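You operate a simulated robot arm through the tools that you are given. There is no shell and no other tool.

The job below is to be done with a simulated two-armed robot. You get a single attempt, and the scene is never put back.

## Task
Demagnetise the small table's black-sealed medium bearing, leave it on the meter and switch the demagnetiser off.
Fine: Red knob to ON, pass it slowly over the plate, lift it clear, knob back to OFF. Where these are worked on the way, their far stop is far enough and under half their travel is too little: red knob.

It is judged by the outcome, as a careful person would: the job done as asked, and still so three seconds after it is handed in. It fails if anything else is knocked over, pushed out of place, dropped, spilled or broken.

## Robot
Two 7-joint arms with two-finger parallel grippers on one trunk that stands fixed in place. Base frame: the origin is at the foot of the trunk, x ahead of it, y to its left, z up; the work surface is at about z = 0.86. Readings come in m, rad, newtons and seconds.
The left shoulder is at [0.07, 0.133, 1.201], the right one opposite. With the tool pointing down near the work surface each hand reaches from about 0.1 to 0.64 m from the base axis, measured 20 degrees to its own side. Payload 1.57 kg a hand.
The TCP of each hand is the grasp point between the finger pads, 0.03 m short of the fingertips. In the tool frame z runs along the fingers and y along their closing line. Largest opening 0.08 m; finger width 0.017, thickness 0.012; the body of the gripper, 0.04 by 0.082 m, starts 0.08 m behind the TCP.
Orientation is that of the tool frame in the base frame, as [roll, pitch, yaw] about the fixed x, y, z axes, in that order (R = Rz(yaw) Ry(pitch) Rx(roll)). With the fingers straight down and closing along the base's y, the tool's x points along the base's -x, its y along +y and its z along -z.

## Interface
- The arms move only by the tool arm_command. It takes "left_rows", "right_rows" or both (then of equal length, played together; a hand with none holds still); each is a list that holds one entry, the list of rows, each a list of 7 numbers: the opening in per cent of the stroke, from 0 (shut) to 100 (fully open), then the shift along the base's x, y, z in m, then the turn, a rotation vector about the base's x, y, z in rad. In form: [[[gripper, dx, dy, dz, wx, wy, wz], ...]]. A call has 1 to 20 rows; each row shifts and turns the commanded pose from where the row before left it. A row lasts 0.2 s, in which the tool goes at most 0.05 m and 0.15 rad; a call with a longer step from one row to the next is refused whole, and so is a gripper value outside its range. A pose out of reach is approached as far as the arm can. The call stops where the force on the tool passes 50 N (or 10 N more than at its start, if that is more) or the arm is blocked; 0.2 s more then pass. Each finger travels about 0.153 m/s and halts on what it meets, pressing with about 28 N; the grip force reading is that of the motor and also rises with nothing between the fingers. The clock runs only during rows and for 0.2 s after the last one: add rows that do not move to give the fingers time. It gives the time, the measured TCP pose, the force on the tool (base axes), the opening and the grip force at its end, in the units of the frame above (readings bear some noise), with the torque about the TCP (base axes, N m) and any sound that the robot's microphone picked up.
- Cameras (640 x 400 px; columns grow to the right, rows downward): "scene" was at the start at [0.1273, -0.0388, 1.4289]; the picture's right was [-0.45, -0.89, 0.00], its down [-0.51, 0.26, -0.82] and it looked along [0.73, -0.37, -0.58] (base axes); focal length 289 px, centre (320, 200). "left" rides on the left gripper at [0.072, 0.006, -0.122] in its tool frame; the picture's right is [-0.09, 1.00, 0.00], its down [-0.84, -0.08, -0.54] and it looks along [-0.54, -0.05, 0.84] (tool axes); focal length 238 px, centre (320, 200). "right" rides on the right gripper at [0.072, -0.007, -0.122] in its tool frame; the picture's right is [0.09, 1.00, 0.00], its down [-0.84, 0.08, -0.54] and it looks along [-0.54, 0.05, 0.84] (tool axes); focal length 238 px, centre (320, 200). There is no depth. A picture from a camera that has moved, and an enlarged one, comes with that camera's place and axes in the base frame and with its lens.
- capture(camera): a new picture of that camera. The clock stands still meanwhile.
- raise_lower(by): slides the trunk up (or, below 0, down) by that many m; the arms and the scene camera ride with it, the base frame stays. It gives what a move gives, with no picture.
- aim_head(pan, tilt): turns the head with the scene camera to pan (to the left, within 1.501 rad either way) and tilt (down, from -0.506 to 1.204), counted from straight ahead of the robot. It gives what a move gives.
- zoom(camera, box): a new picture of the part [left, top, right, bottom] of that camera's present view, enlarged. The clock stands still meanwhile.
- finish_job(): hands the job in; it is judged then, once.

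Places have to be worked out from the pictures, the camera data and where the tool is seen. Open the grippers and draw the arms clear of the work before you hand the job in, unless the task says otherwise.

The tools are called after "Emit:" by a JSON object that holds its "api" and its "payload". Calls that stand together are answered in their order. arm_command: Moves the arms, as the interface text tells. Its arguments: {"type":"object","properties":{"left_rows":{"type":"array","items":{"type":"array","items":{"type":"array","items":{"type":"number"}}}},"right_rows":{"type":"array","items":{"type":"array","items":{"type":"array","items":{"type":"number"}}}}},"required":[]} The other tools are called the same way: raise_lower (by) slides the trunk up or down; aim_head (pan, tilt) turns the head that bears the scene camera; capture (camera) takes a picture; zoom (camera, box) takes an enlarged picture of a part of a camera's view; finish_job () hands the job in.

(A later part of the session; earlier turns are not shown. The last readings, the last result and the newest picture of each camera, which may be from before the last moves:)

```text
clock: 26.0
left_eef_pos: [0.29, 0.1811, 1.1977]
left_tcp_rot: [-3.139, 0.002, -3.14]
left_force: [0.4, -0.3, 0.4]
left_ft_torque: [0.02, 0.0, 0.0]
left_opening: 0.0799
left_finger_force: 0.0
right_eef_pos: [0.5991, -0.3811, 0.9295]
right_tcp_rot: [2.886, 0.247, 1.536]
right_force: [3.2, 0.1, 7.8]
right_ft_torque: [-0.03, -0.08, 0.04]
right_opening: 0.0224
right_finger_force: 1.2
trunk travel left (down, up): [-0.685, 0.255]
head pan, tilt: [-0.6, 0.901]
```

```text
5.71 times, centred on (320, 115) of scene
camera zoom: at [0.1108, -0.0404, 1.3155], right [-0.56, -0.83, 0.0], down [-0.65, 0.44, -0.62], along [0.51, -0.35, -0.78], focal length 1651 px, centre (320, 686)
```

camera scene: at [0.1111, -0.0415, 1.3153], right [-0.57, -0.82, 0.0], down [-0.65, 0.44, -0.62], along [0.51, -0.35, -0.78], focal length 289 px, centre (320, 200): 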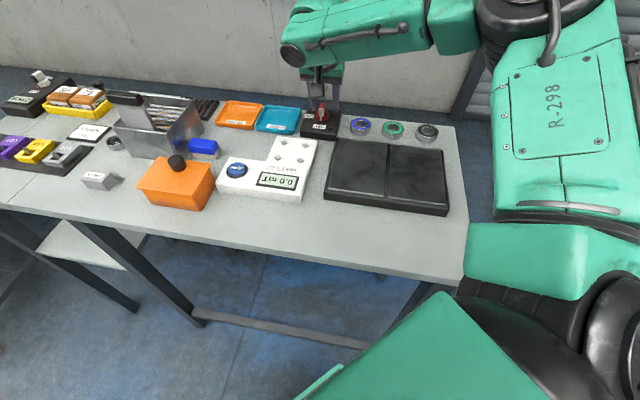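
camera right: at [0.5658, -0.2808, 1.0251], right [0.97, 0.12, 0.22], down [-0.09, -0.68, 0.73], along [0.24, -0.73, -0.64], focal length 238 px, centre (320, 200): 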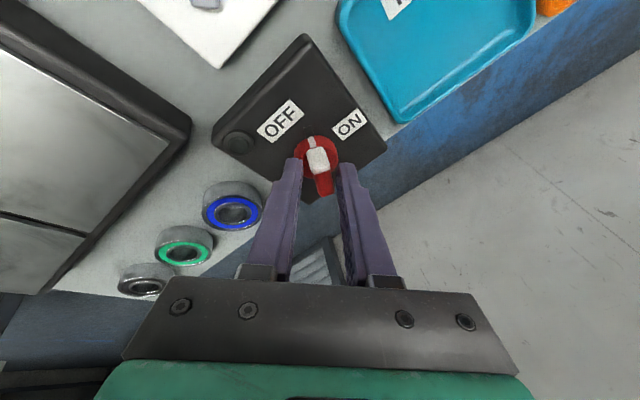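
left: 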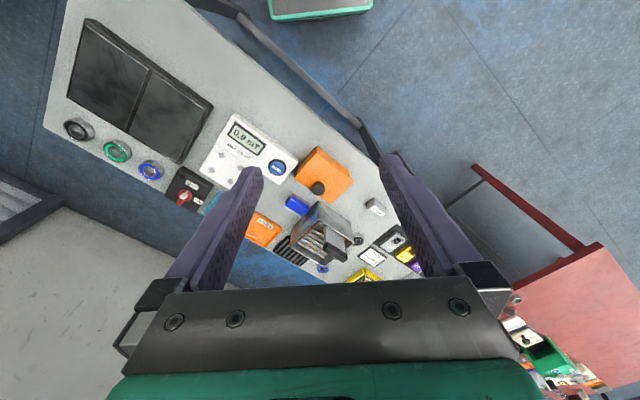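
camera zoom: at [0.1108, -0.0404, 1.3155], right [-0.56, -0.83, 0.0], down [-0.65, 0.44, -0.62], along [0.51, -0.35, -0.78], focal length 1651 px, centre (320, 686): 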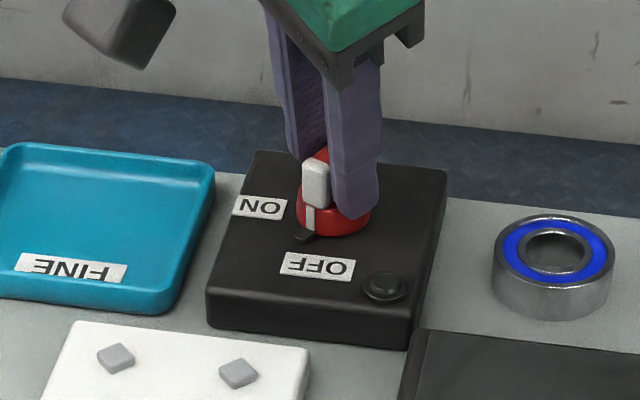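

The knob is following (about 25° so far), with a slight upward force as if the lower fingertip brushes the disc. I'll raise 2 mm and continue the spin.

Emit:
{"api": "arm_command", "payload": {"right_rows": [[[25, 0, 0, 0.0025, 0, 0, 0], [25, 0, 0, 0, 0.0318, -0.0318, -0.1231], [25, 0, 0, 0, 0.0318, -0.0318, -0.1231], [25, 0, 0, 0, 0.0318, -0.0318, -0.1231], [25, 0, 0, 0, 0.0318, -0.0318, -0.1231], [25, 0, 0, 0, 0.0318, -0.0318, -0.1231], [25, 0, 0, 0, 0.0318, -0.0318, -0.1231]]]}}

Emit:
{"api": "capture", "payload": {"camera": "right"}}

Emit:
{"api": "zoom", "payload": {"camera": "scene", "box": [280, 80, 360, 150]}}

```text
clock: 27.6
left_eef_pos: [0.2907, 0.1793, 1.1962]
left_tcp_rot: [-3.14, 0.0, 3.141]
left_force: [0.7, 0.2, -0.3]
left_ft_torque: [0.01, -0.01, -0.05]
left_opening: 0.0801
left_finger_force: 0.1
right_eef_pos: [0.5975, -0.3808, 0.9305]
right_tcp_rot: [2.792, 0.0, 0.78]
right_force: [1.2, -1.5, 0.6]
right_ft_torque: [-0.01, -0.02, 0.03]
right_opening: 0.021
right_finger_force: 0.8
trunk travel left (down, up): [-0.685, 0.255]
head pan, tilt: [-0.6, 0.901]
```

```text
taken
camera right: at [0.6162, -0.2965, 1.0425], right [0.72, -0.6, 0.34], down [-0.67, -0.51, 0.54], along [-0.15, -0.62, -0.77], focal length 238 px, centre (320, 200)
```

right: 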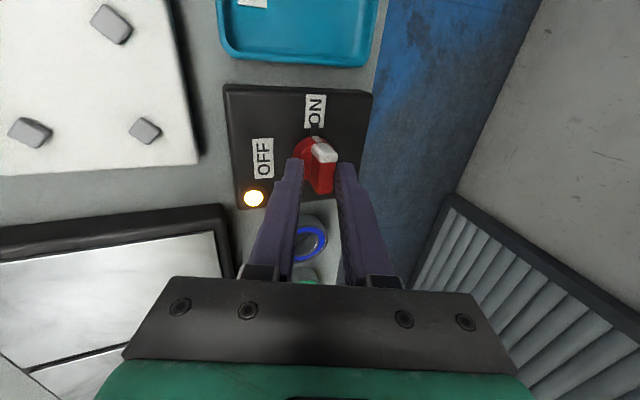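

```text
5.71 times, centred on (320, 115) of scene
camera zoom: at [0.1111, -0.0415, 1.3153], right [-0.57, -0.82, 0.0], down [-0.65, 0.44, -0.62], along [0.51, -0.35, -0.78], focal length 1651 px, centre (320, 686)
```

zoom: 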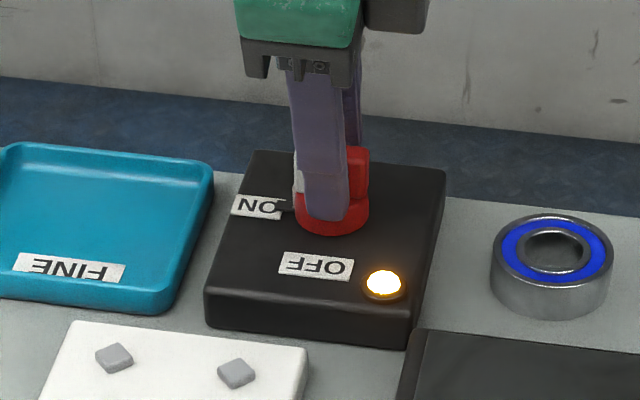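

The lamp is lit and the pointer is at ON. I'll back the fork out along its own axis and spin the wrist back.

Emit:
{"api": "arm_command", "payload": {"right_rows": [[[27, -0.005, 0.005, 0.019, 0, 0, 0], [30, -0.005, 0.005, 0.02, 0, 0, 0], [30, -0.005, 0.005, 0.02, 0, 0, 0], [60, -0.005, 0.005, 0.02, -0.0318, 0.0318, 0.1231], [60, -0.01, 0.0, 0.01, -0.0318, 0.0318, 0.1231], [80, -0.01, 0, 0, -0.0318, 0.0318, 0.1231], [80, -0.01, 0, 0, -0.0318, 0.0318, 0.1231], [80, -0.01, 0, 0, -0.0318, 0.0318, 0.1231], [80, 0, 0, 0, -0.0318, 0.0318, 0.1231], [80, 0, 0, 0, -0.0318, 0.0318, 0.1231], [80, 0, 0, 0, -0.0318, 0.0318, 0.1231], [80, 0, 0, 0, -0.0318, 0.0318, 0.1231], [80, 0, 0, 0, -0.0318, 0.0318, 0.1231], [80, 0, 0, 0, -0.0318, 0.0318, 0.1231], [80, 0, 0, 0, -0.0318, 0.0318, 0.1231], [80, 0, 0, 0, 0, 0, 0]]]}}

Emit:
{"api": "zoom", "payload": {"camera": "scene", "box": [280, 80, 360, 150]}}

Emit:
{"api": "capture", "payload": {"camera": "right"}}

```text
clock: 31.0
left_eef_pos: [0.2902, 0.18, 1.1974]
left_tcp_rot: [-3.141, -0.001, -3.141]
left_force: [0.0, 0.4, 0.2]
left_ft_torque: [0.02, 0.02, -0.02]
left_opening: 0.0801
left_finger_force: 0.1
right_eef_pos: [0.5391, -0.362, 1.0202]
right_tcp_rot: [3.141, 0.352, 2.357]
right_force: [0.2, -0.1, 0.0]
right_ft_torque: [0.03, 0.0, 0.01]
right_opening: 0.0638
right_finger_force: 0.0
trunk travel left (down, up): [-0.685, 0.255]
head pan, tilt: [-0.6, 0.901]
```

```text
5.71 times, centred on (320, 115) of scene
camera zoom: at [0.1111, -0.0415, 1.3153], right [-0.57, -0.82, 0.0], down [-0.65, 0.44, -0.62], along [0.51, -0.35, -0.78], focal length 1651 px, centre (320, 686)
```

zoom: 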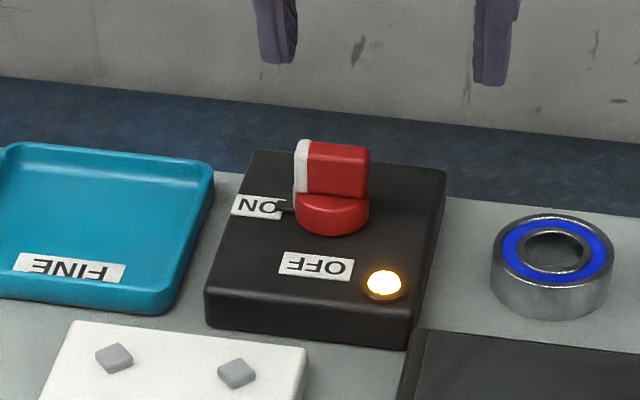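

```text
taken
camera right: at [0.4575, -0.2881, 1.1094], right [0.64, 0.77, -0.03], down [0.48, -0.37, 0.8], along [0.6, -0.53, -0.6], focal length 238 px, centre (320, 200)
```

right: 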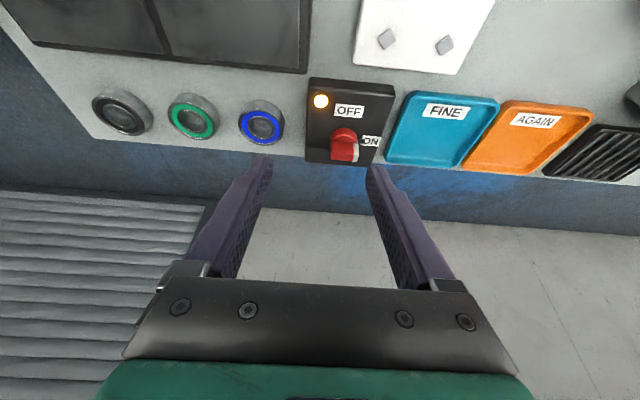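

The knob sits on ON. Next I'll carry the hand over the black-sealed bearing, easing the lean to about 11°, and check its position from above.

Emit:
{"api": "arm_command", "payload": {"right_rows": [[[85, -0.0237, -0.0399, 0, 0.053, 0.053, 0], [85, -0.0237, -0.0399, 0, 0.053, 0.053, 0], [85, -0.0237, -0.0399, 0, 0, 0, 0], [85, -0.0237, -0.0399, 0, 0, 0, 0], [85, -0.0237, -0.04, -0.02, 0, 0, 0], [85, 0, 0, -0.02, 0, 0, 0], [85, 0, 0, 0, 0, 0, 0]]]}}

Emit:
{"api": "capture", "payload": {"camera": "right"}}

Emit:
{"api": "capture", "payload": {"camera": "scene"}}

```text
refused: row 5 steps farther than a row can; nothing moved
```

```text
taken
camera right: at [0.4575, -0.2881, 1.1094], right [0.64, 0.77, -0.03], down [0.48, -0.37, 0.8], along [0.6, -0.53, -0.6], focal length 238 px, centre (320, 200)
```

right: 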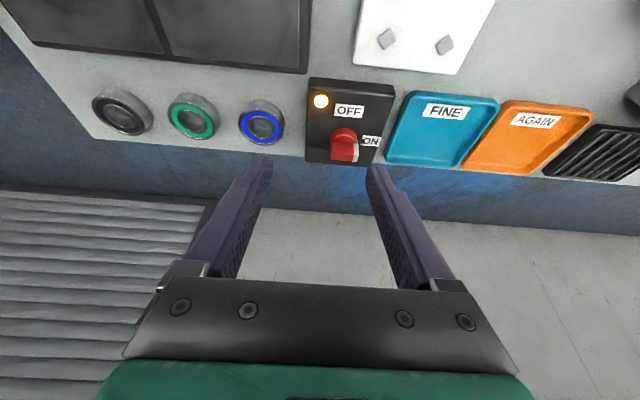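

```text
taken
camera scene: at [0.1111, -0.0415, 1.3153], right [-0.57, -0.82, 0.0], down [-0.65, 0.44, -0.62], along [0.51, -0.35, -0.78], focal length 289 px, centre (320, 200)
```

scene: 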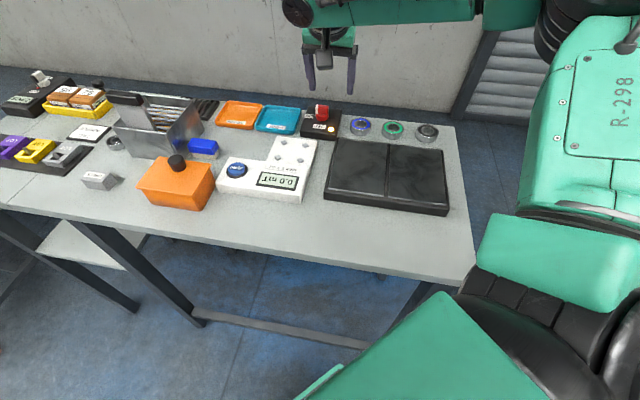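

One row was too long; nothing moved. I'll resend it with shorter steps.

Emit:
{"api": "arm_command", "payload": {"right_rows": [[[85, -0.0237, -0.0399, 0, 0.053, 0.053, 0], [85, -0.0237, -0.0399, 0, 0.053, 0.053, 0], [85, -0.0237, -0.0399, 0, 0, 0, 0], [85, -0.0237, -0.0399, 0, 0, 0, 0], [85, -0.0237, -0.04, 0, 0, 0, 0], [85, 0, 0, -0.02, 0, 0, 0], [85, 0, 0, -0.02, 0, 0, 0], [85, 0, 0, 0, 0, 0, 0]]]}}

Emit:
{"api": "capture", "payload": {"camera": "right"}}

Emit:
{"api": "capture", "payload": {"camera": "scene"}}

```text
clock: 32.8
left_eef_pos: [0.2891, 0.1796, 1.1972]
left_tcp_rot: [-3.14, 0.003, -3.141]
left_force: [-0.5, -0.4, 0.7]
left_ft_torque: [-0.01, 0.01, 0.01]
left_opening: 0.0801
left_finger_force: 0.1
right_eef_pos: [0.4204, -0.5614, 0.9801]
right_tcp_rot: [3.142, 0.201, 2.357]
right_force: [-0.1, 0.9, -0.5]
right_ft_torque: [0.01, 0.04, 0.01]
right_opening: 0.0679
right_finger_force: 0.1
trunk travel left (down, up): [-0.685, 0.255]
head pan, tilt: [-0.6, 0.901]
```

```text
taken
camera right: at [0.3491, -0.4985, 1.0847], right [0.64, 0.77, -0.02], down [0.56, -0.45, 0.7], along [0.53, -0.46, -0.72], focal length 238 px, centre (320, 200)
```

right: 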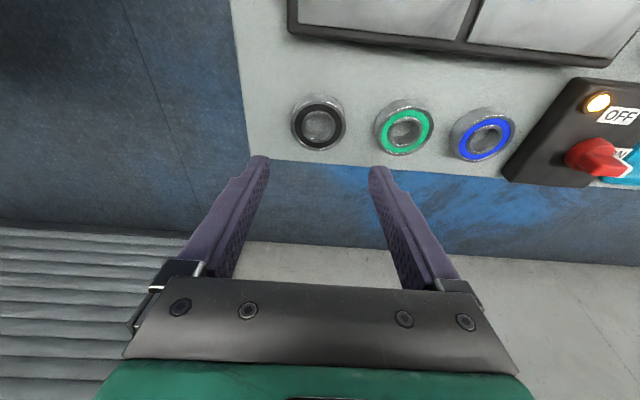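

```text
taken
camera scene: at [0.1109, -0.0415, 1.3153], right [-0.57, -0.82, 0.0], down [-0.65, 0.44, -0.62], along [0.51, -0.35, -0.78], focal length 289 px, centre (320, 200)
```

scene: 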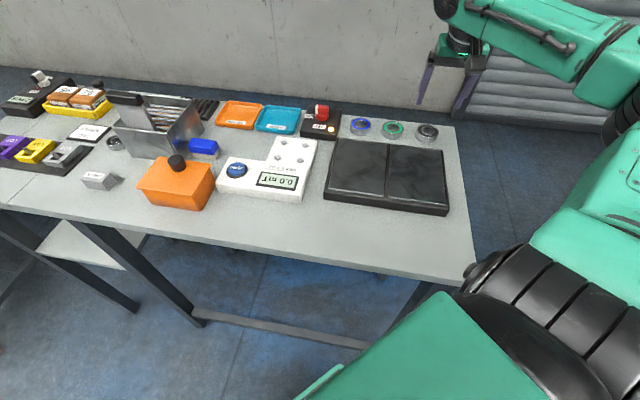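

I'll zoom on the bearing for a precise position fix.

Emit:
{"api": "zoom", "payload": {"camera": "right", "box": [260, 80, 380, 170]}}

Emit:
{"api": "zoom", "payload": {"camera": "scene", "box": [390, 105, 470, 155]}}

```text
4.44 times, centred on (320, 125) of right
camera zoom: at [0.3491, -0.4985, 1.0847], right [0.64, 0.77, -0.02], down [0.56, -0.45, 0.7], along [0.53, -0.46, -0.72], focal length 1059 px, centre (320, 533)
```

zoom: 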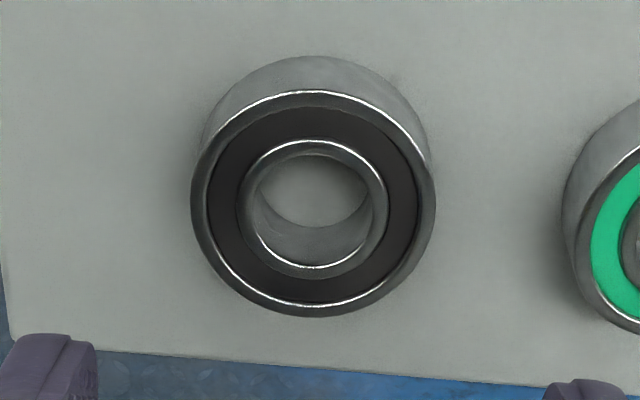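

```text
8.00 times, centred on (430, 130) of scene
camera zoom: at [0.1109, -0.0415, 1.3153], right [-0.57, -0.82, 0.0], down [-0.65, 0.44, -0.62], along [0.51, -0.35, -0.78], focal length 2312 px, centre (-560, 760)
```

zoom: 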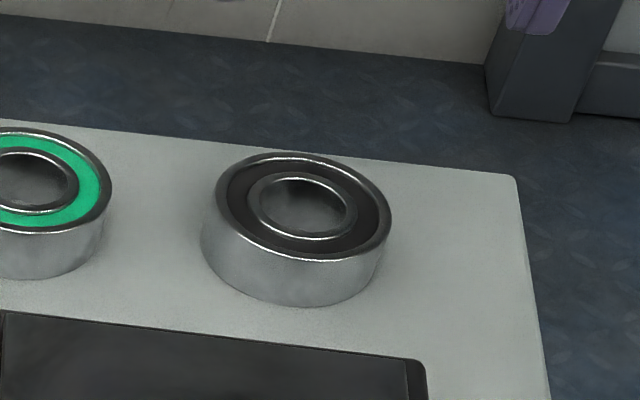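

Both views agree: bearing centre at (0.4265, -0.570), top z≈0.877, diameter ≈ 52 mm. I'll align and descend around it.

Emit:
{"api": "arm_command", "payload": {"right_rows": [[[85, 0.0026, -0.0051, -0.01, 0, 0, 0], [85, 0, 0, -0.02, 0, 0, 0], [85, 0, 0, -0.02, 0, 0, 0], [85, 0, 0, -0.015, 0, 0, 0], [85, 0, 0, 0, 0, 0, 0]]]}}

Emit:
{"api": "capture", "payload": {"camera": "right"}}

Emit:
{"api": "zoom", "payload": {"camera": "scene", "box": [380, 75, 480, 155]}}

```text
clock: 34.0
left_eef_pos: [0.2896, 0.1799, 1.1972]
left_tcp_rot: [-3.14, 0.0, 3.14]
left_force: [-0.2, 0.1, -0.6]
left_ft_torque: [0.01, -0.02, -0.01]
left_opening: 0.0801
left_finger_force: 0.0
right_eef_pos: [0.4221, -0.5658, 0.9154]
right_tcp_rot: [-3.141, 0.201, 2.354]
right_force: [-0.4, -1.4, -0.1]
right_ft_torque: [-0.01, -0.04, -0.01]
right_opening: 0.068
right_finger_force: 0.0
trunk travel left (down, up): [-0.685, 0.255]
head pan, tilt: [-0.6, 0.901]
```

```text
taken
camera right: at [0.3517, -0.5035, 1.0197], right [0.64, 0.77, -0.02], down [0.56, -0.45, 0.7], along [0.53, -0.46, -0.72], focal length 238 px, centre (320, 200)
```

right: 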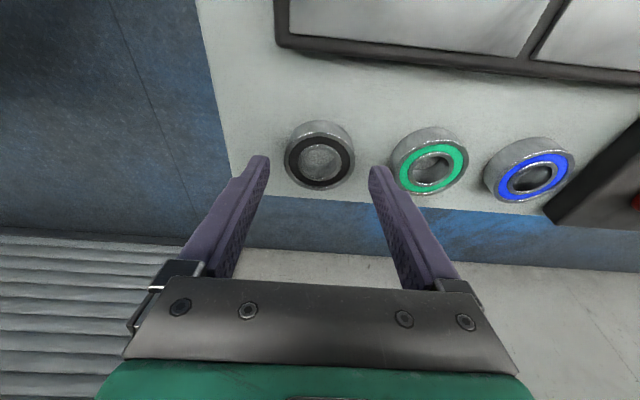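

```text
5.00 times, centred on (430, 115) of scene
camera zoom: at [0.111, -0.0414, 1.3153], right [-0.57, -0.82, 0.0], down [-0.65, 0.44, -0.62], along [0.51, -0.35, -0.78], focal length 1445 px, centre (-230, 625)
```

zoom: 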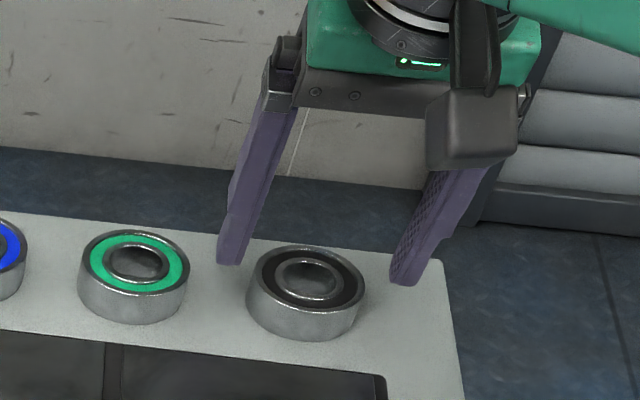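

The fingers straddle the black bearing cleanly and clear the green one. I'll descend the last 2 cm and close.

Emit:
{"api": "arm_command", "payload": {"right_rows": [[[85, 0.0007, -0.0007, -0.01, 0, 0, 0], [85, 0, 0, -0.009, 0, 0, 0], [85, 0, 0, 0, 0, 0, 0], [70, 0, 0, 0, 0, 0, 0], [50, 0, 0, 0, 0, 0, 0], [50, 0, 0, 0, 0, 0, 0], [50, 0, 0, 0, 0, 0, 0]]]}}

Emit:
{"api": "zoom", "payload": {"camera": "scene", "box": [380, 75, 480, 155]}}

Emit:
{"api": "capture", "payload": {"camera": "right"}}

```text
clock: 35.6
left_eef_pos: [0.2899, 0.1789, 1.1968]
left_tcp_rot: [-3.139, 0.0, 3.141]
left_force: [-0.4, 1.0, -0.6]
left_ft_torque: [-0.02, -0.02, -0.02]
left_opening: 0.08
left_finger_force: 0.1
right_eef_pos: [0.4237, -0.5666, 0.8949]
right_tcp_rot: [-3.141, 0.199, 2.354]
right_force: [0.3, 0.5, 1.1]
right_ft_torque: [-0.02, -0.05, 0.0]
right_opening: 0.0507
right_finger_force: 28.0
trunk travel left (down, up): [-0.685, 0.255]
head pan, tilt: [-0.6, 0.901]
```

```text
5.00 times, centred on (430, 115) of scene
camera zoom: at [0.1112, -0.0416, 1.3153], right [-0.57, -0.82, 0.0], down [-0.65, 0.44, -0.62], along [0.51, -0.35, -0.78], focal length 1445 px, centre (-230, 625)
```

zoom: 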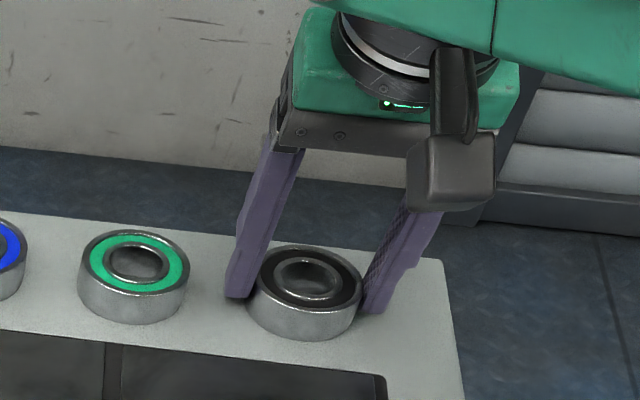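

```text
taken
camera right: at [0.3527, -0.5042, 1.001], right [0.64, 0.77, -0.02], down [0.56, -0.45, 0.7], along [0.53, -0.46, -0.72], focal length 238 px, centre (320, 200)
```

right: 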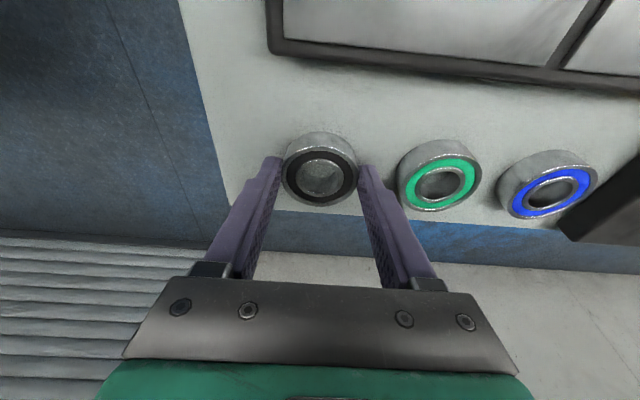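

Gripped at 50.7 mm with 28 N. I'll lift it straight up and check that it hangs level.

Emit:
{"api": "arm_command", "payload": {"right_rows": [[[45, 0, 0, 0.005, 0, 0, 0], [45, 0, 0, 0.015, 0, 0, 0], [45, 0, 0, 0.02, 0, 0, 0], [45, 0, 0, 0.02, 0, 0, 0], [45, 0, 0, 0, 0, 0, 0]]]}}

Emit:
{"api": "zoom", "payload": {"camera": "scene", "box": [380, 55, 480, 155]}}

Emit:
{"api": "capture", "payload": {"camera": "right"}}

```text
clock: 36.8
left_eef_pos: [0.2904, 0.1795, 1.1965]
left_tcp_rot: [3.141, 0.0, 3.141]
left_force: [-0.3, -0.2, -0.4]
left_ft_torque: [0.02, 0.0, -0.01]
left_opening: 0.08
left_finger_force: 0.1
right_eef_pos: [0.4247, -0.5678, 0.9568]
right_tcp_rot: [3.141, 0.199, 2.356]
right_force: [-0.4, -0.1, -1.9]
right_ft_torque: [0.01, 0.02, 0.01]
right_opening: 0.0509
right_finger_force: 28.0
trunk travel left (down, up): [-0.685, 0.255]
head pan, tilt: [-0.6, 0.901]
```

```text
4.00 times, centred on (430, 105) of scene
camera zoom: at [0.1114, -0.042, 1.3153], right [-0.57, -0.82, 0.0], down [-0.65, 0.44, -0.62], along [0.51, -0.35, -0.78], focal length 1156 px, centre (-120, 580)
```

zoom: 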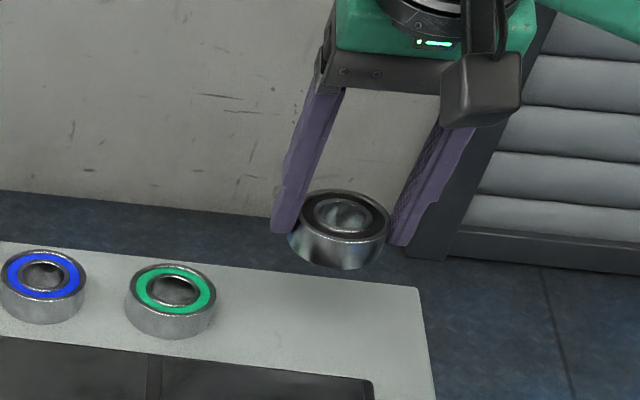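

```text
taken
camera right: at [0.3526, -0.505, 1.0608], right [0.64, 0.77, -0.02], down [0.56, -0.45, 0.7], along [0.53, -0.46, -0.72], focal length 238 px, centre (320, 200)
```

right: 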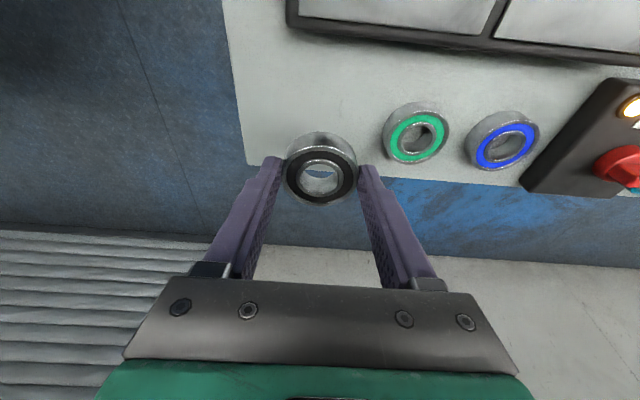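

The bearing hangs level and secure. I'll raise it well away from the energised plate and carry it to the right-hand end of the plate's long midline.

Emit:
{"api": "arm_command", "payload": {"right_rows": [[[45, 0, 0, 0.025, 0, 0, 0], [45, 0, 0, 0.025, 0, 0, 0], [45, -0.03, 0.0138, 0, 0, 0, 0], [45, -0.03, 0.0138, 0, 0, 0, 0], [45, -0.03, 0.0138, 0, 0, 0, 0], [45, -0.03, 0.0138, 0, 0, 0, 0], [45, -0.0305, 0.0136, 0, 0, 0, 0], [45, 0, 0, 0, 0, 0, 0]]]}}

Emit:
{"api": "capture", "payload": {"camera": "scene"}}

Emit:
{"api": "capture", "payload": {"camera": "right"}}

```text
clock: 38.6
left_eef_pos: [0.2903, 0.1798, 1.1967]
left_tcp_rot: [-3.141, -0.001, 3.141]
left_force: [0.8, 0.4, 0.0]
left_ft_torque: [0.0, -0.01, 0.01]
left_opening: 0.0799
left_finger_force: 0.0
right_eef_pos: [0.2729, -0.4987, 1.0056]
right_tcp_rot: [3.141, 0.198, 2.356]
right_force: [0.9, 0.8, -1.5]
right_ft_torque: [0.0, -0.02, 0.02]
right_opening: 0.0508
right_finger_force: 27.8
trunk travel left (down, up): [-0.685, 0.255]
head pan, tilt: [-0.6, 0.901]
```

```text
taken
camera scene: at [0.1118, -0.042, 1.3152], right [-0.57, -0.82, 0.0], down [-0.65, 0.44, -0.62], along [0.51, -0.35, -0.78], focal length 289 px, centre (320, 200)
```

scene: 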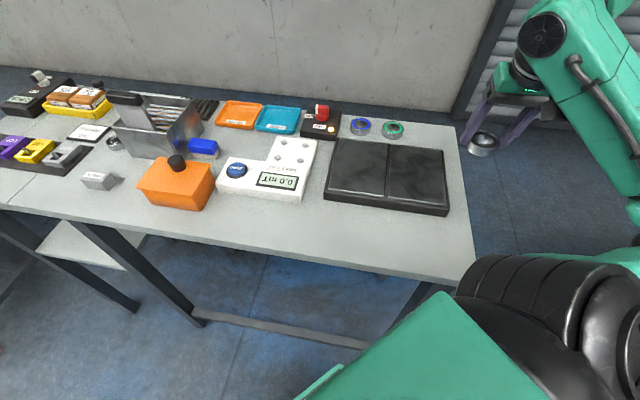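

```text
taken
camera right: at [0.2025, -0.436, 1.1101], right [0.64, 0.77, -0.02], down [0.56, -0.45, 0.7], along [0.53, -0.46, -0.72], focal length 238 px, centre (320, 200)
```

right: 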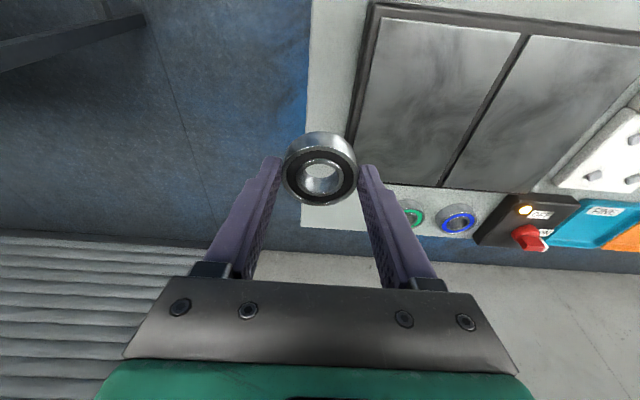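

I'll lower it to about 13 mm above plate height just beyond the plate's end, then start the slow pass at ~2.5 cm/s.

Emit:
{"api": "arm_command", "payload": {"right_rows": [[[45, 0, 0, -0.025, 0, 0, 0], [45, 0, 0, -0.025, 0, 0, 0], [45, 0, 0, -0.015, 0, 0, 0], [45, 0, 0, -0.01, 0, 0, 0], [45, 0, 0, -0.0025, 0, 0, 0], [45, 0.0035, 0.0035, 0, 0, 0, 0], [45, 0.0035, 0.0035, 0, 0, 0, 0], [45, 0.0035, 0.0035, 0, 0, 0, 0], [45, 0.0035, 0.0035, 0, 0, 0, 0], [45, 0.0035, 0.0035, 0, 0, 0, 0]]]}}

Emit:
{"api": "zoom", "payload": {"camera": "scene", "box": [310, 90, 510, 230]}}

Emit:
{"api": "capture", "payload": {"camera": "right"}}

```text
clock: 40.8
left_eef_pos: [0.29, 0.1789, 1.1958]
left_tcp_rot: [-3.139, -0.001, -3.141]
left_force: [-0.7, -0.8, 0.2]
left_ft_torque: [-0.01, 0.05, 0.02]
left_opening: 0.0802
left_finger_force: 0.0
right_eef_pos: [0.2914, -0.4797, 0.9281]
right_tcp_rot: [-3.141, 0.199, 2.354]
right_force: [0.6, 0.1, -0.8]
right_ft_torque: [0.01, 0.0, -0.02]
right_opening: 0.0508
right_finger_force: 28.0
trunk travel left (down, up): [-0.685, 0.255]
head pan, tilt: [-0.6, 0.901]
```

```text
2.86 times, centred on (410, 160) of scene
camera zoom: at [0.1114, -0.0417, 1.3153], right [-0.57, -0.82, 0.0], down [-0.65, 0.44, -0.62], along [0.51, -0.35, -0.78], focal length 826 px, centre (63, 314)
```

zoom: 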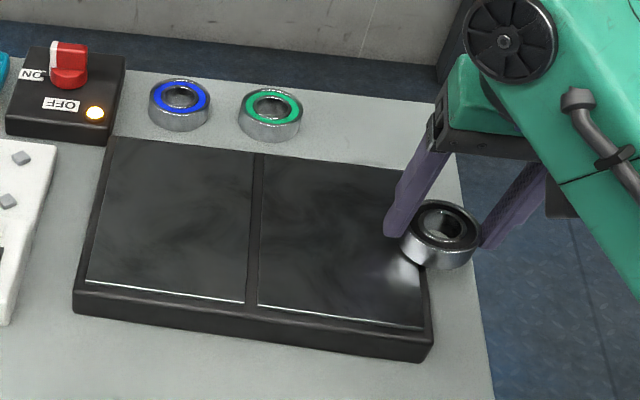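

```text
taken
camera right: at [0.2198, -0.4176, 1.0333], right [0.64, 0.77, -0.02], down [0.56, -0.45, 0.7], along [0.53, -0.46, -0.72], focal length 238 px, centre (320, 200)
```

right: 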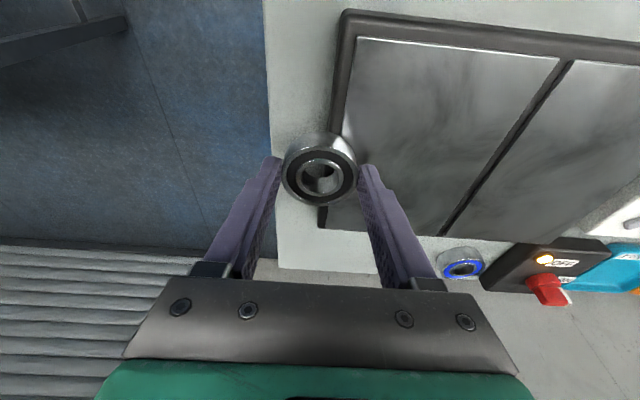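

Clearance is good with the bearing now entering over the plate. I'll continue the slow pass along the midline.

Emit:
{"api": "arm_command", "payload": {"right_rows": [[[45, 0.0035, 0.0035, -0.0005, 0, 0, 0], [45, 0.0035, 0.0035, -0.0005, 0, 0, 0], [45, 0.0035, 0.0035, -0.0005, 0, 0, 0], [45, 0.0035, 0.0035, -0.0005, 0, 0, 0], [45, 0.0035, 0.0035, 0, 0, 0, 0], [45, 0.0035, 0.0035, 0, 0, 0, 0], [45, 0.0035, 0.0035, 0, 0, 0, 0], [45, 0.0035, 0.0035, 0, 0, 0, 0], [45, 0.0035, 0.0035, 0, 0, 0, 0], [45, 0.0035, 0.0035, 0, 0, 0, 0], [45, 0.0035, 0.0035, 0, 0, 0, 0], [45, 0.0035, 0.0035, 0, 0, 0, 0], [45, 0.0035, 0.0035, 0, 0, 0, 0], [45, 0.0035, 0.0035, 0, 0, 0, 0], [45, 0.0035, 0.0035, 0, 0, 0, 0], [45, 0.0035, 0.0035, 0, 0, 0, 0], [45, 0.0035, 0.0035, 0, 0, 0, 0], [45, 0.0035, 0.0035, 0, 0, 0, 0], [45, 0.0035, 0.0035, 0, 0, 0, 0], [45, 0.0035, 0.0035, 0, 0, 0, 0]]]}}

Emit:
{"api": "zoom", "payload": {"camera": "scene", "box": [310, 90, 510, 230]}}

```text
clock: 45.0
left_eef_pos: [0.2876, 0.1809, 1.197]
left_tcp_rot: [-3.14, 0.0, -3.141]
left_force: [-0.7, 0.2, -0.3]
left_ft_torque: [-0.03, 0.0, -0.02]
left_opening: 0.0804
left_finger_force: 0.1
right_eef_pos: [0.3605, -0.4093, 0.9258]
right_tcp_rot: [-3.141, 0.2, 2.354]
right_force: [-1.5, -1.1, 5.9]
right_ft_torque: [-0.17, 0.07, -0.01]
right_opening: 0.0508
right_finger_force: 27.5
trunk travel left (down, up): [-0.685, 0.255]
head pan, tilt: [-0.6, 0.901]
```

```text
2.86 times, centred on (410, 160) of scene
camera zoom: at [0.1101, -0.041, 1.3155], right [-0.57, -0.82, 0.0], down [-0.65, 0.44, -0.62], along [0.51, -0.35, -0.78], focal length 826 px, centre (63, 314)
```

zoom: 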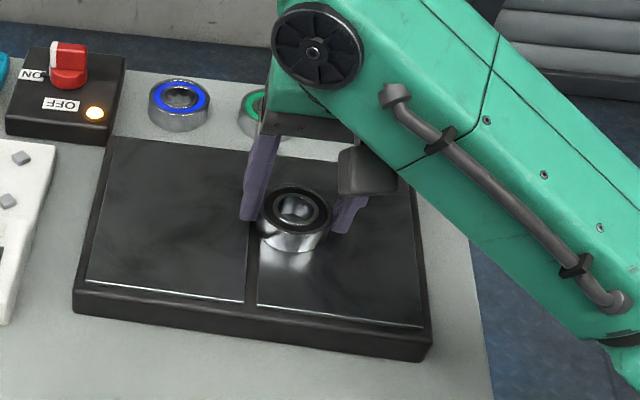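

There is a 6–7 N upward contact force, so the bearing or a finger is brushing the plate surface. I'll raise 6 mm, holding laterally still, and check.

Emit:
{"api": "arm_command", "payload": {"right_rows": [[[45, 0, 0, 0.003, 0, 0, 0], [45, 0, 0, 0.003, 0, 0, 0], [45, 0, 0, 0, 0, 0, 0]]]}}

Emit:
{"api": "zoom", "payload": {"camera": "scene", "box": [360, 110, 440, 180]}}

Emit:
{"api": "capture", "payload": {"camera": "right"}}

```text
clock: 45.8
left_eef_pos: [0.2911, 0.1794, 1.1971]
left_tcp_rot: [-3.14, 0.001, 3.141]
left_force: [0.1, 0.4, 0.2]
left_ft_torque: [-0.01, -0.02, 0.03]
left_opening: 0.0797
left_finger_force: 0.1
right_eef_pos: [0.3613, -0.4095, 0.9318]
right_tcp_rot: [3.141, 0.201, 2.354]
right_force: [0.0, 0.3, -1.3]
right_ft_torque: [0.0, 0.03, -0.02]
right_opening: 0.051
right_finger_force: 27.7
trunk travel left (down, up): [-0.685, 0.255]
head pan, tilt: [-0.6, 0.901]
```

```text
5.71 times, centred on (400, 145) of scene
camera zoom: at [0.1115, -0.0418, 1.3153], right [-0.57, -0.82, 0.0], down [-0.65, 0.44, -0.62], along [0.51, -0.35, -0.78], focal length 1651 px, centre (-137, 514)
```

zoom: 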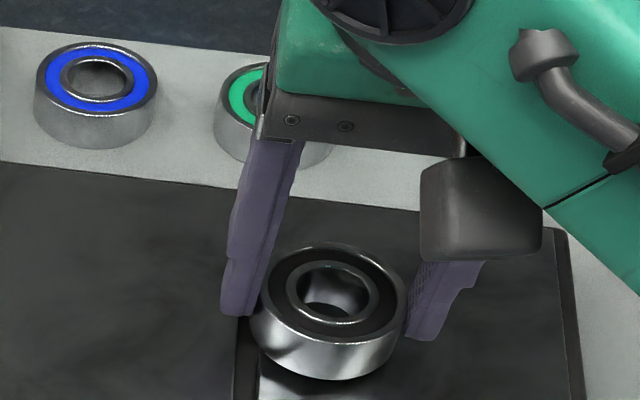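

```text
taken
camera right: at [0.2898, -0.3477, 1.0367], right [0.64, 0.77, -0.02], down [0.56, -0.45, 0.7], along [0.53, -0.46, -0.72], focal length 238 px, centre (320, 200)
```

right: 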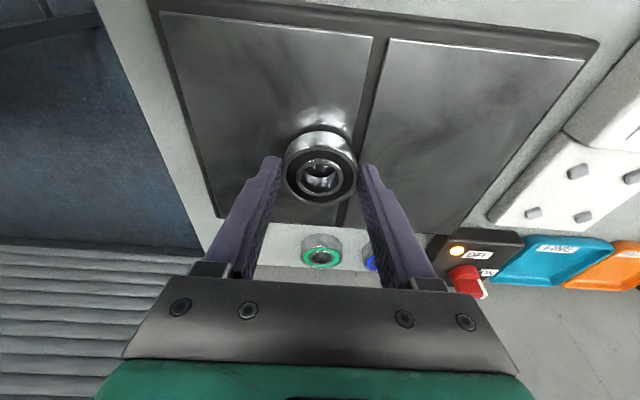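

Contact is gone; the plate top must be near z≈0.89, so now the gap is about 7 mm. I'll raise 2 mm more and continue the slow pass.

Emit:
{"api": "arm_command", "payload": {"right_rows": [[[45, 0.0035, 0.0035, 0.001, 0, 0, 0], [45, 0.0035, 0.0035, 0.001, 0, 0, 0], [45, 0.0035, 0.0035, 0, 0, 0, 0], [45, 0.0035, 0.0035, 0, 0, 0, 0], [45, 0.0035, 0.0035, 0, 0, 0, 0], [45, 0.0035, 0.0035, 0, 0, 0, 0], [45, 0.0035, 0.0035, 0, 0, 0, 0], [45, 0.0035, 0.0035, 0, 0, 0, 0], [45, 0.0035, 0.0035, 0, 0, 0, 0], [45, 0.0035, 0.0035, 0, 0, 0, 0], [45, 0.0035, 0.0035, 0, 0, 0, 0], [45, 0.0035, 0.0035, 0, 0, 0, 0], [45, 0.0035, 0.0035, 0, 0, 0, 0], [45, 0.0035, 0.0035, 0, 0, 0, 0], [45, 0.0035, 0.0035, 0, 0, 0, 0], [45, 0.0035, 0.0035, 0, 0, 0, 0], [45, 0.0035, 0.0035, 0, 0, 0, 0], [45, 0.0035, 0.0035, 0, 0, 0, 0], [45, 0.0035, 0.0035, 0, 0, 0, 0], [45, 0.0035, 0.0035, 0, 0, 0, 0]]]}}

Emit:
{"api": "zoom", "payload": {"camera": "scene", "box": [270, 80, 470, 220]}}

Emit:
{"api": "capture", "payload": {"camera": "right"}}

```text
clock: 50.0
left_eef_pos: [0.2894, 0.1802, 1.1959]
left_tcp_rot: [-3.14, -0.001, -3.14]
left_force: [-0.4, 0.2, -0.6]
left_ft_torque: [0.02, -0.04, -0.01]
left_opening: 0.0799
left_finger_force: 0.1
right_eef_pos: [0.4321, -0.3396, 0.9337]
right_tcp_rot: [3.141, 0.2, 2.354]
right_force: [-0.2, -0.2, -2.2]
right_ft_torque: [-0.01, 0.02, -0.02]
right_opening: 0.051
right_finger_force: 28.2
trunk travel left (down, up): [-0.685, 0.255]
head pan, tilt: [-0.6, 0.901]
```

```text
2.86 times, centred on (370, 150) of scene
camera zoom: at [0.1116, -0.0416, 1.3153], right [-0.57, -0.82, 0.0], down [-0.65, 0.44, -0.62], along [0.51, -0.35, -0.78], focal length 826 px, centre (177, 343)
```

zoom: 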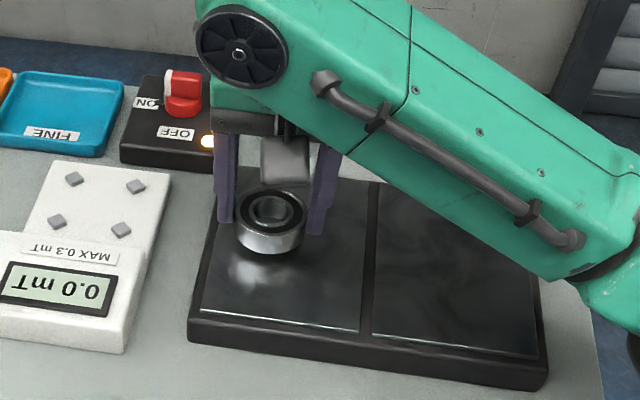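

```text
taken
camera right: at [0.3601, -0.278, 1.0391], right [0.64, 0.77, -0.02], down [0.56, -0.45, 0.7], along [0.53, -0.46, -0.72], focal length 238 px, centre (320, 200)
```

right: 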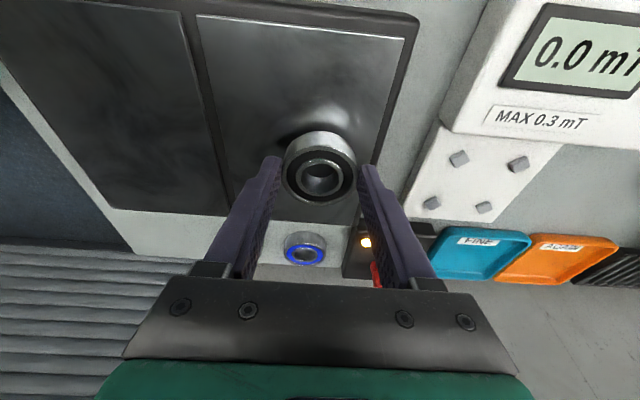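

The pass covered both halves with no contact. Now I'll lift it slowly clear (2 cm/s), straight up.

Emit:
{"api": "arm_command", "payload": {"right_rows": [[[45, 0.0015, 0.0015, 0.003, 0, 0, 0], [45, 0.001, 0.001, 0.004, 0, 0, 0], [45, 0, 0, 0.004, 0, 0, 0], [45, 0, 0, 0.004, 0, 0, 0], [45, 0, 0, 0.004, 0, 0, 0], [45, 0, 0, 0.004, 0, 0, 0], [45, 0, 0, 0.004, 0, 0, 0], [45, 0, 0, 0.004, 0, 0, 0], [45, 0, 0, 0.004, 0, 0, 0], [45, 0, 0, 0.004, 0, 0, 0], [45, 0, 0, 0.004, 0, 0, 0], [45, 0, 0, 0.004, 0, 0, 0], [45, 0, 0, 0.004, 0, 0, 0], [45, 0, 0, 0.004, 0, 0, 0], [45, 0, 0, 0.004, 0, 0, 0], [45, 0, 0, 0.004, 0, 0, 0], [45, 0, 0, 0.005, 0, 0, 0], [45, 0, 0, 0.005, 0, 0, 0], [45, 0, 0, 0.005, 0, 0, 0], [45, 0, 0, 0.005, 0, 0, 0]]]}}

Emit:
{"api": "arm_command", "payload": {"right_rows": [[[45, 0, 0, 0.006, 0, 0, 0], [45, 0, 0, 0.006, 0, 0, 0], [45, 0, 0, 0.006, 0, 0, 0], [45, 0, 0, 0.006, 0, 0, 0], [45, 0, 0, 0.006, 0, 0, 0], [45, 0, 0, 0.006, 0, 0, 0], [45, 0, 0, 0.006, 0, 0, 0], [45, 0, 0, 0.006, 0, 0, 0], [45, 0, 0, 0.006, 0, 0, 0], [45, 0, 0, 0.006, 0, 0, 0], [45, 0, 0, 0, 0, 0, 0]]]}}

Emit:
{"api": "capture", "payload": {"camera": "scene"}}

Emit:
{"api": "capture", "payload": {"camera": "right"}}

```text
clock: 54.2
left_eef_pos: [0.2896, 0.1785, 1.1972]
left_tcp_rot: [-3.137, 0.002, -3.141]
left_force: [0.8, 0.8, -0.3]
left_ft_torque: [0.01, -0.02, 0.0]
left_opening: 0.08
left_finger_force: 0.1
right_eef_pos: [0.4336, -0.3371, 1.0167]
right_tcp_rot: [-3.141, 0.2, 2.353]
right_force: [-0.1, -0.8, -1.0]
right_ft_torque: [-0.01, 0.01, -0.02]
right_opening: 0.0509
right_finger_force: 28.5
trunk travel left (down, up): [-0.685, 0.255]
head pan, tilt: [-0.6, 0.901]
```

```text
clock: 56.6
left_eef_pos: [0.2907, 0.1804, 1.1977]
left_tcp_rot: [3.141, 0.0, -3.142]
left_force: [0.0, 0.6, 0.6]
left_ft_torque: [-0.01, -0.03, -0.01]
left_opening: 0.0801
left_finger_force: 0.1
right_eef_pos: [0.433, -0.3376, 1.0777]
right_tcp_rot: [3.141, 0.2, 2.357]
right_force: [-0.1, 0.1, -1.2]
right_ft_torque: [0.0, 0.01, 0.01]
right_opening: 0.051
right_finger_force: 27.5
trunk travel left (down, up): [-0.685, 0.255]
head pan, tilt: [-0.6, 0.901]
```

```text
taken
camera scene: at [0.1114, -0.0418, 1.3153], right [-0.57, -0.82, 0.0], down [-0.65, 0.44, -0.62], along [0.51, -0.35, -0.78], focal length 289 px, centre (320, 200)
```

scene: 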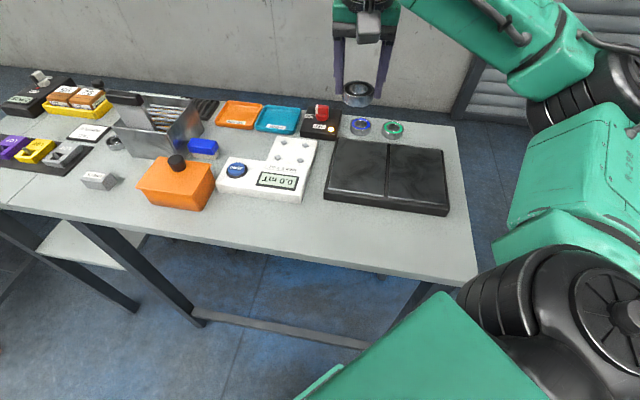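

```text
taken
camera right: at [0.3622, -0.2755, 1.1819], right [0.64, 0.77, -0.02], down [0.56, -0.45, 0.7], along [0.53, -0.46, -0.72], focal length 238 px, centre (320, 200)
```

right: 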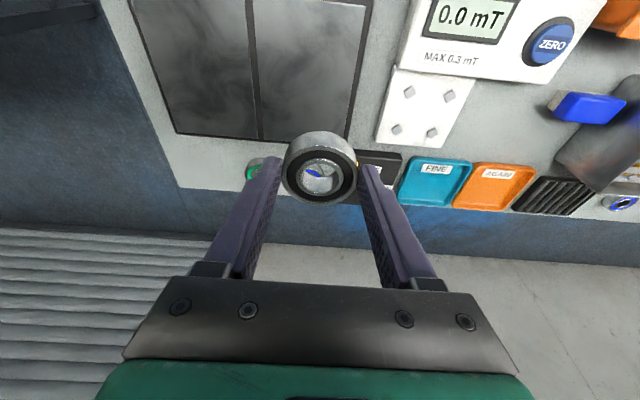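

The bearing is clear of the plate. It needs setting down before the same hand can turn the knob, so I'll fix the meter nest position precisely with a zoom.

Emit:
{"api": "zoom", "payload": {"camera": "right", "box": [360, 40, 500, 160]}}

Emit:
{"api": "zoom", "payload": {"camera": "scene", "box": [210, 120, 330, 210]}}

```text
3.33 times, centred on (430, 100) of right
camera zoom: at [0.3622, -0.2755, 1.1819], right [0.64, 0.77, -0.02], down [0.56, -0.45, 0.7], along [0.53, -0.46, -0.72], focal length 794 px, centre (-47, 533)
```

zoom: 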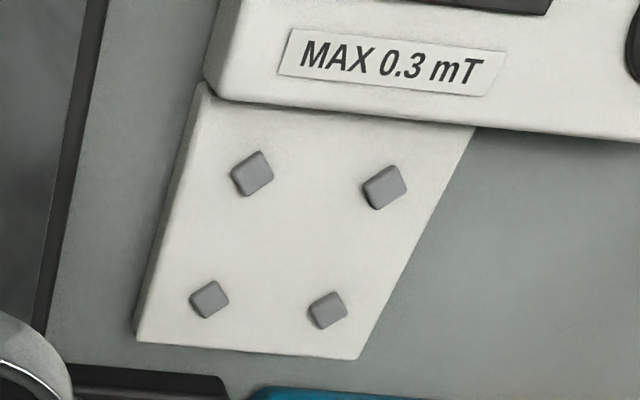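

```text
4.44 times, centred on (270, 165) of scene
camera zoom: at [0.1114, -0.0418, 1.3153], right [-0.57, -0.82, 0.0], down [-0.65, 0.44, -0.62], along [0.51, -0.35, -0.78], focal length 1284 px, centre (542, 356)
```

zoom: 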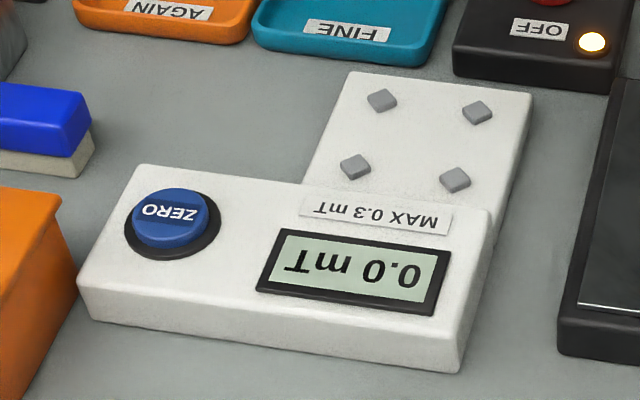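

The nest centre works out at about (0.549, -0.265), post tops at z≈0.877, with the bearing fitting between the posts. I'll zoom on the held bearing to find its exact offset in the hand.

Emit:
{"api": "zoom", "payload": {"camera": "right", "box": [260, 120, 380, 210]}}

Emit:
{"api": "zoom", "payload": {"camera": "scene", "box": [320, 60, 400, 120]}}

```text
4.44 times, centred on (320, 165) of right
camera zoom: at [0.3622, -0.2755, 1.1819], right [0.64, 0.77, -0.02], down [0.56, -0.45, 0.7], along [0.53, -0.46, -0.72], focal length 1059 px, centre (320, 356)
```

zoom: 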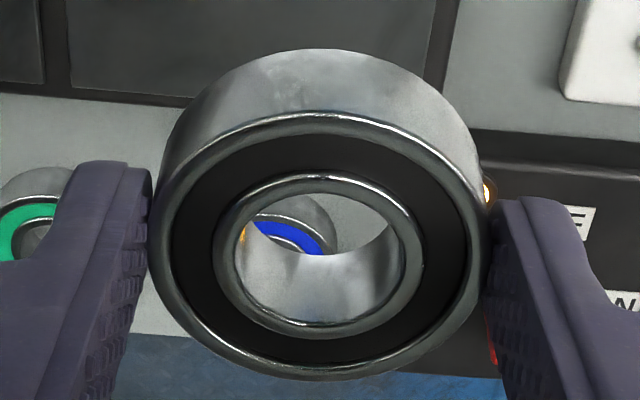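

```text
6.67 times, centred on (360, 90) of scene
camera zoom: at [0.1114, -0.0418, 1.3153], right [-0.57, -0.82, 0.0], down [-0.65, 0.44, -0.62], along [0.51, -0.35, -0.78], focal length 1926 px, centre (53, 933)
```

zoom: 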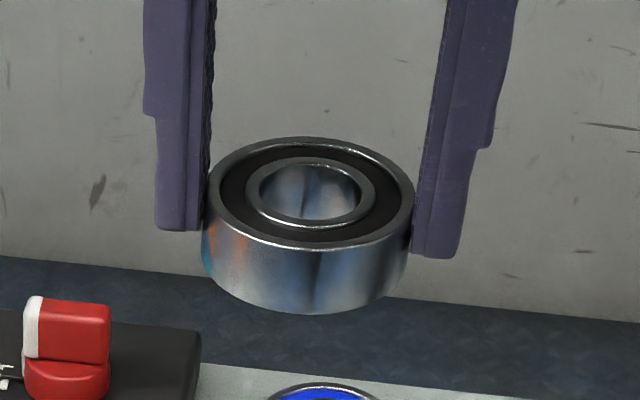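

The bearing is level, offset about (+2, -2) mm from the TCP. I'll carry it over the meter nest and descend to a checking height.

Emit:
{"api": "arm_command", "payload": {"right_rows": [[[45, 0.0286, 0.0186, 0, 0, 0, 0], [45, 0.0286, 0.0186, 0, 0, 0, 0], [45, 0.0286, 0.0186, 0, 0, 0, 0], [45, 0.0285, 0.0187, 0, 0, 0, 0], [45, 0, 0, -0.03, 0, 0, 0], [45, 0, 0, -0.03, 0, 0, 0], [45, 0, 0, -0.03, 0, 0, 0], [45, 0, 0, -0.03, 0, 0, 0], [45, 0, 0, 0, 0, 0, 0]]]}}

Emit:
{"api": "zoom", "payload": {"camera": "right", "box": [220, 80, 420, 230]}}

Emit:
{"api": "zoom", "payload": {"camera": "scene", "box": [240, 90, 340, 190]}}

```text
clock: 58.6
left_eef_pos: [0.2898, 0.1797, 1.1975]
left_tcp_rot: [-3.14, 0.0, 3.141]
left_force: [-0.1, -0.6, 0.7]
left_ft_torque: [0.02, 0.0, 0.03]
left_opening: 0.08
left_finger_force: 0.0
right_eef_pos: [0.5471, -0.2619, 0.9568]
right_tcp_rot: [3.141, 0.201, 2.357]
right_force: [0.1, 0.0, -1.8]
right_ft_torque: [-0.03, 0.04, 0.0]
right_opening: 0.051
right_finger_force: 27.8
trunk travel left (down, up): [-0.685, 0.255]
head pan, tilt: [-0.6, 0.901]
```

```text
2.67 times, centred on (320, 155) of right
camera zoom: at [0.4765, -0.2004, 1.0618], right [0.64, 0.77, -0.02], down [0.56, -0.45, 0.7], along [0.53, -0.46, -0.72], focal length 636 px, centre (320, 320)
```

zoom: 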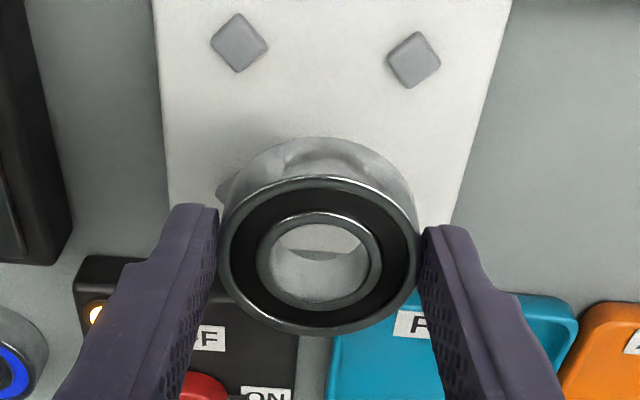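

```text
4.00 times, centred on (290, 140) of scene
camera zoom: at [0.1113, -0.0413, 1.3153], right [-0.57, -0.82, 0.0], down [-0.65, 0.44, -0.62], along [0.51, -0.35, -0.78], focal length 1156 px, centre (440, 440)
```

zoom: 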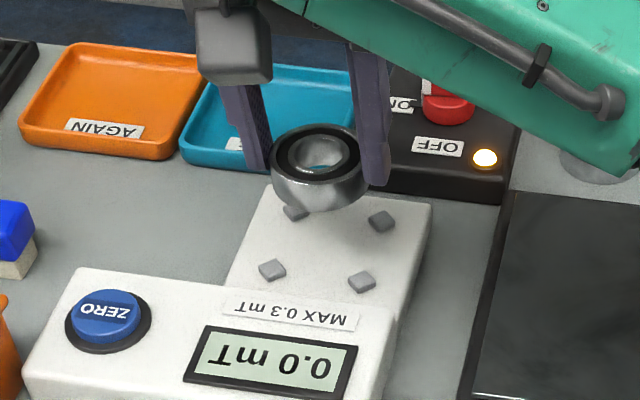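

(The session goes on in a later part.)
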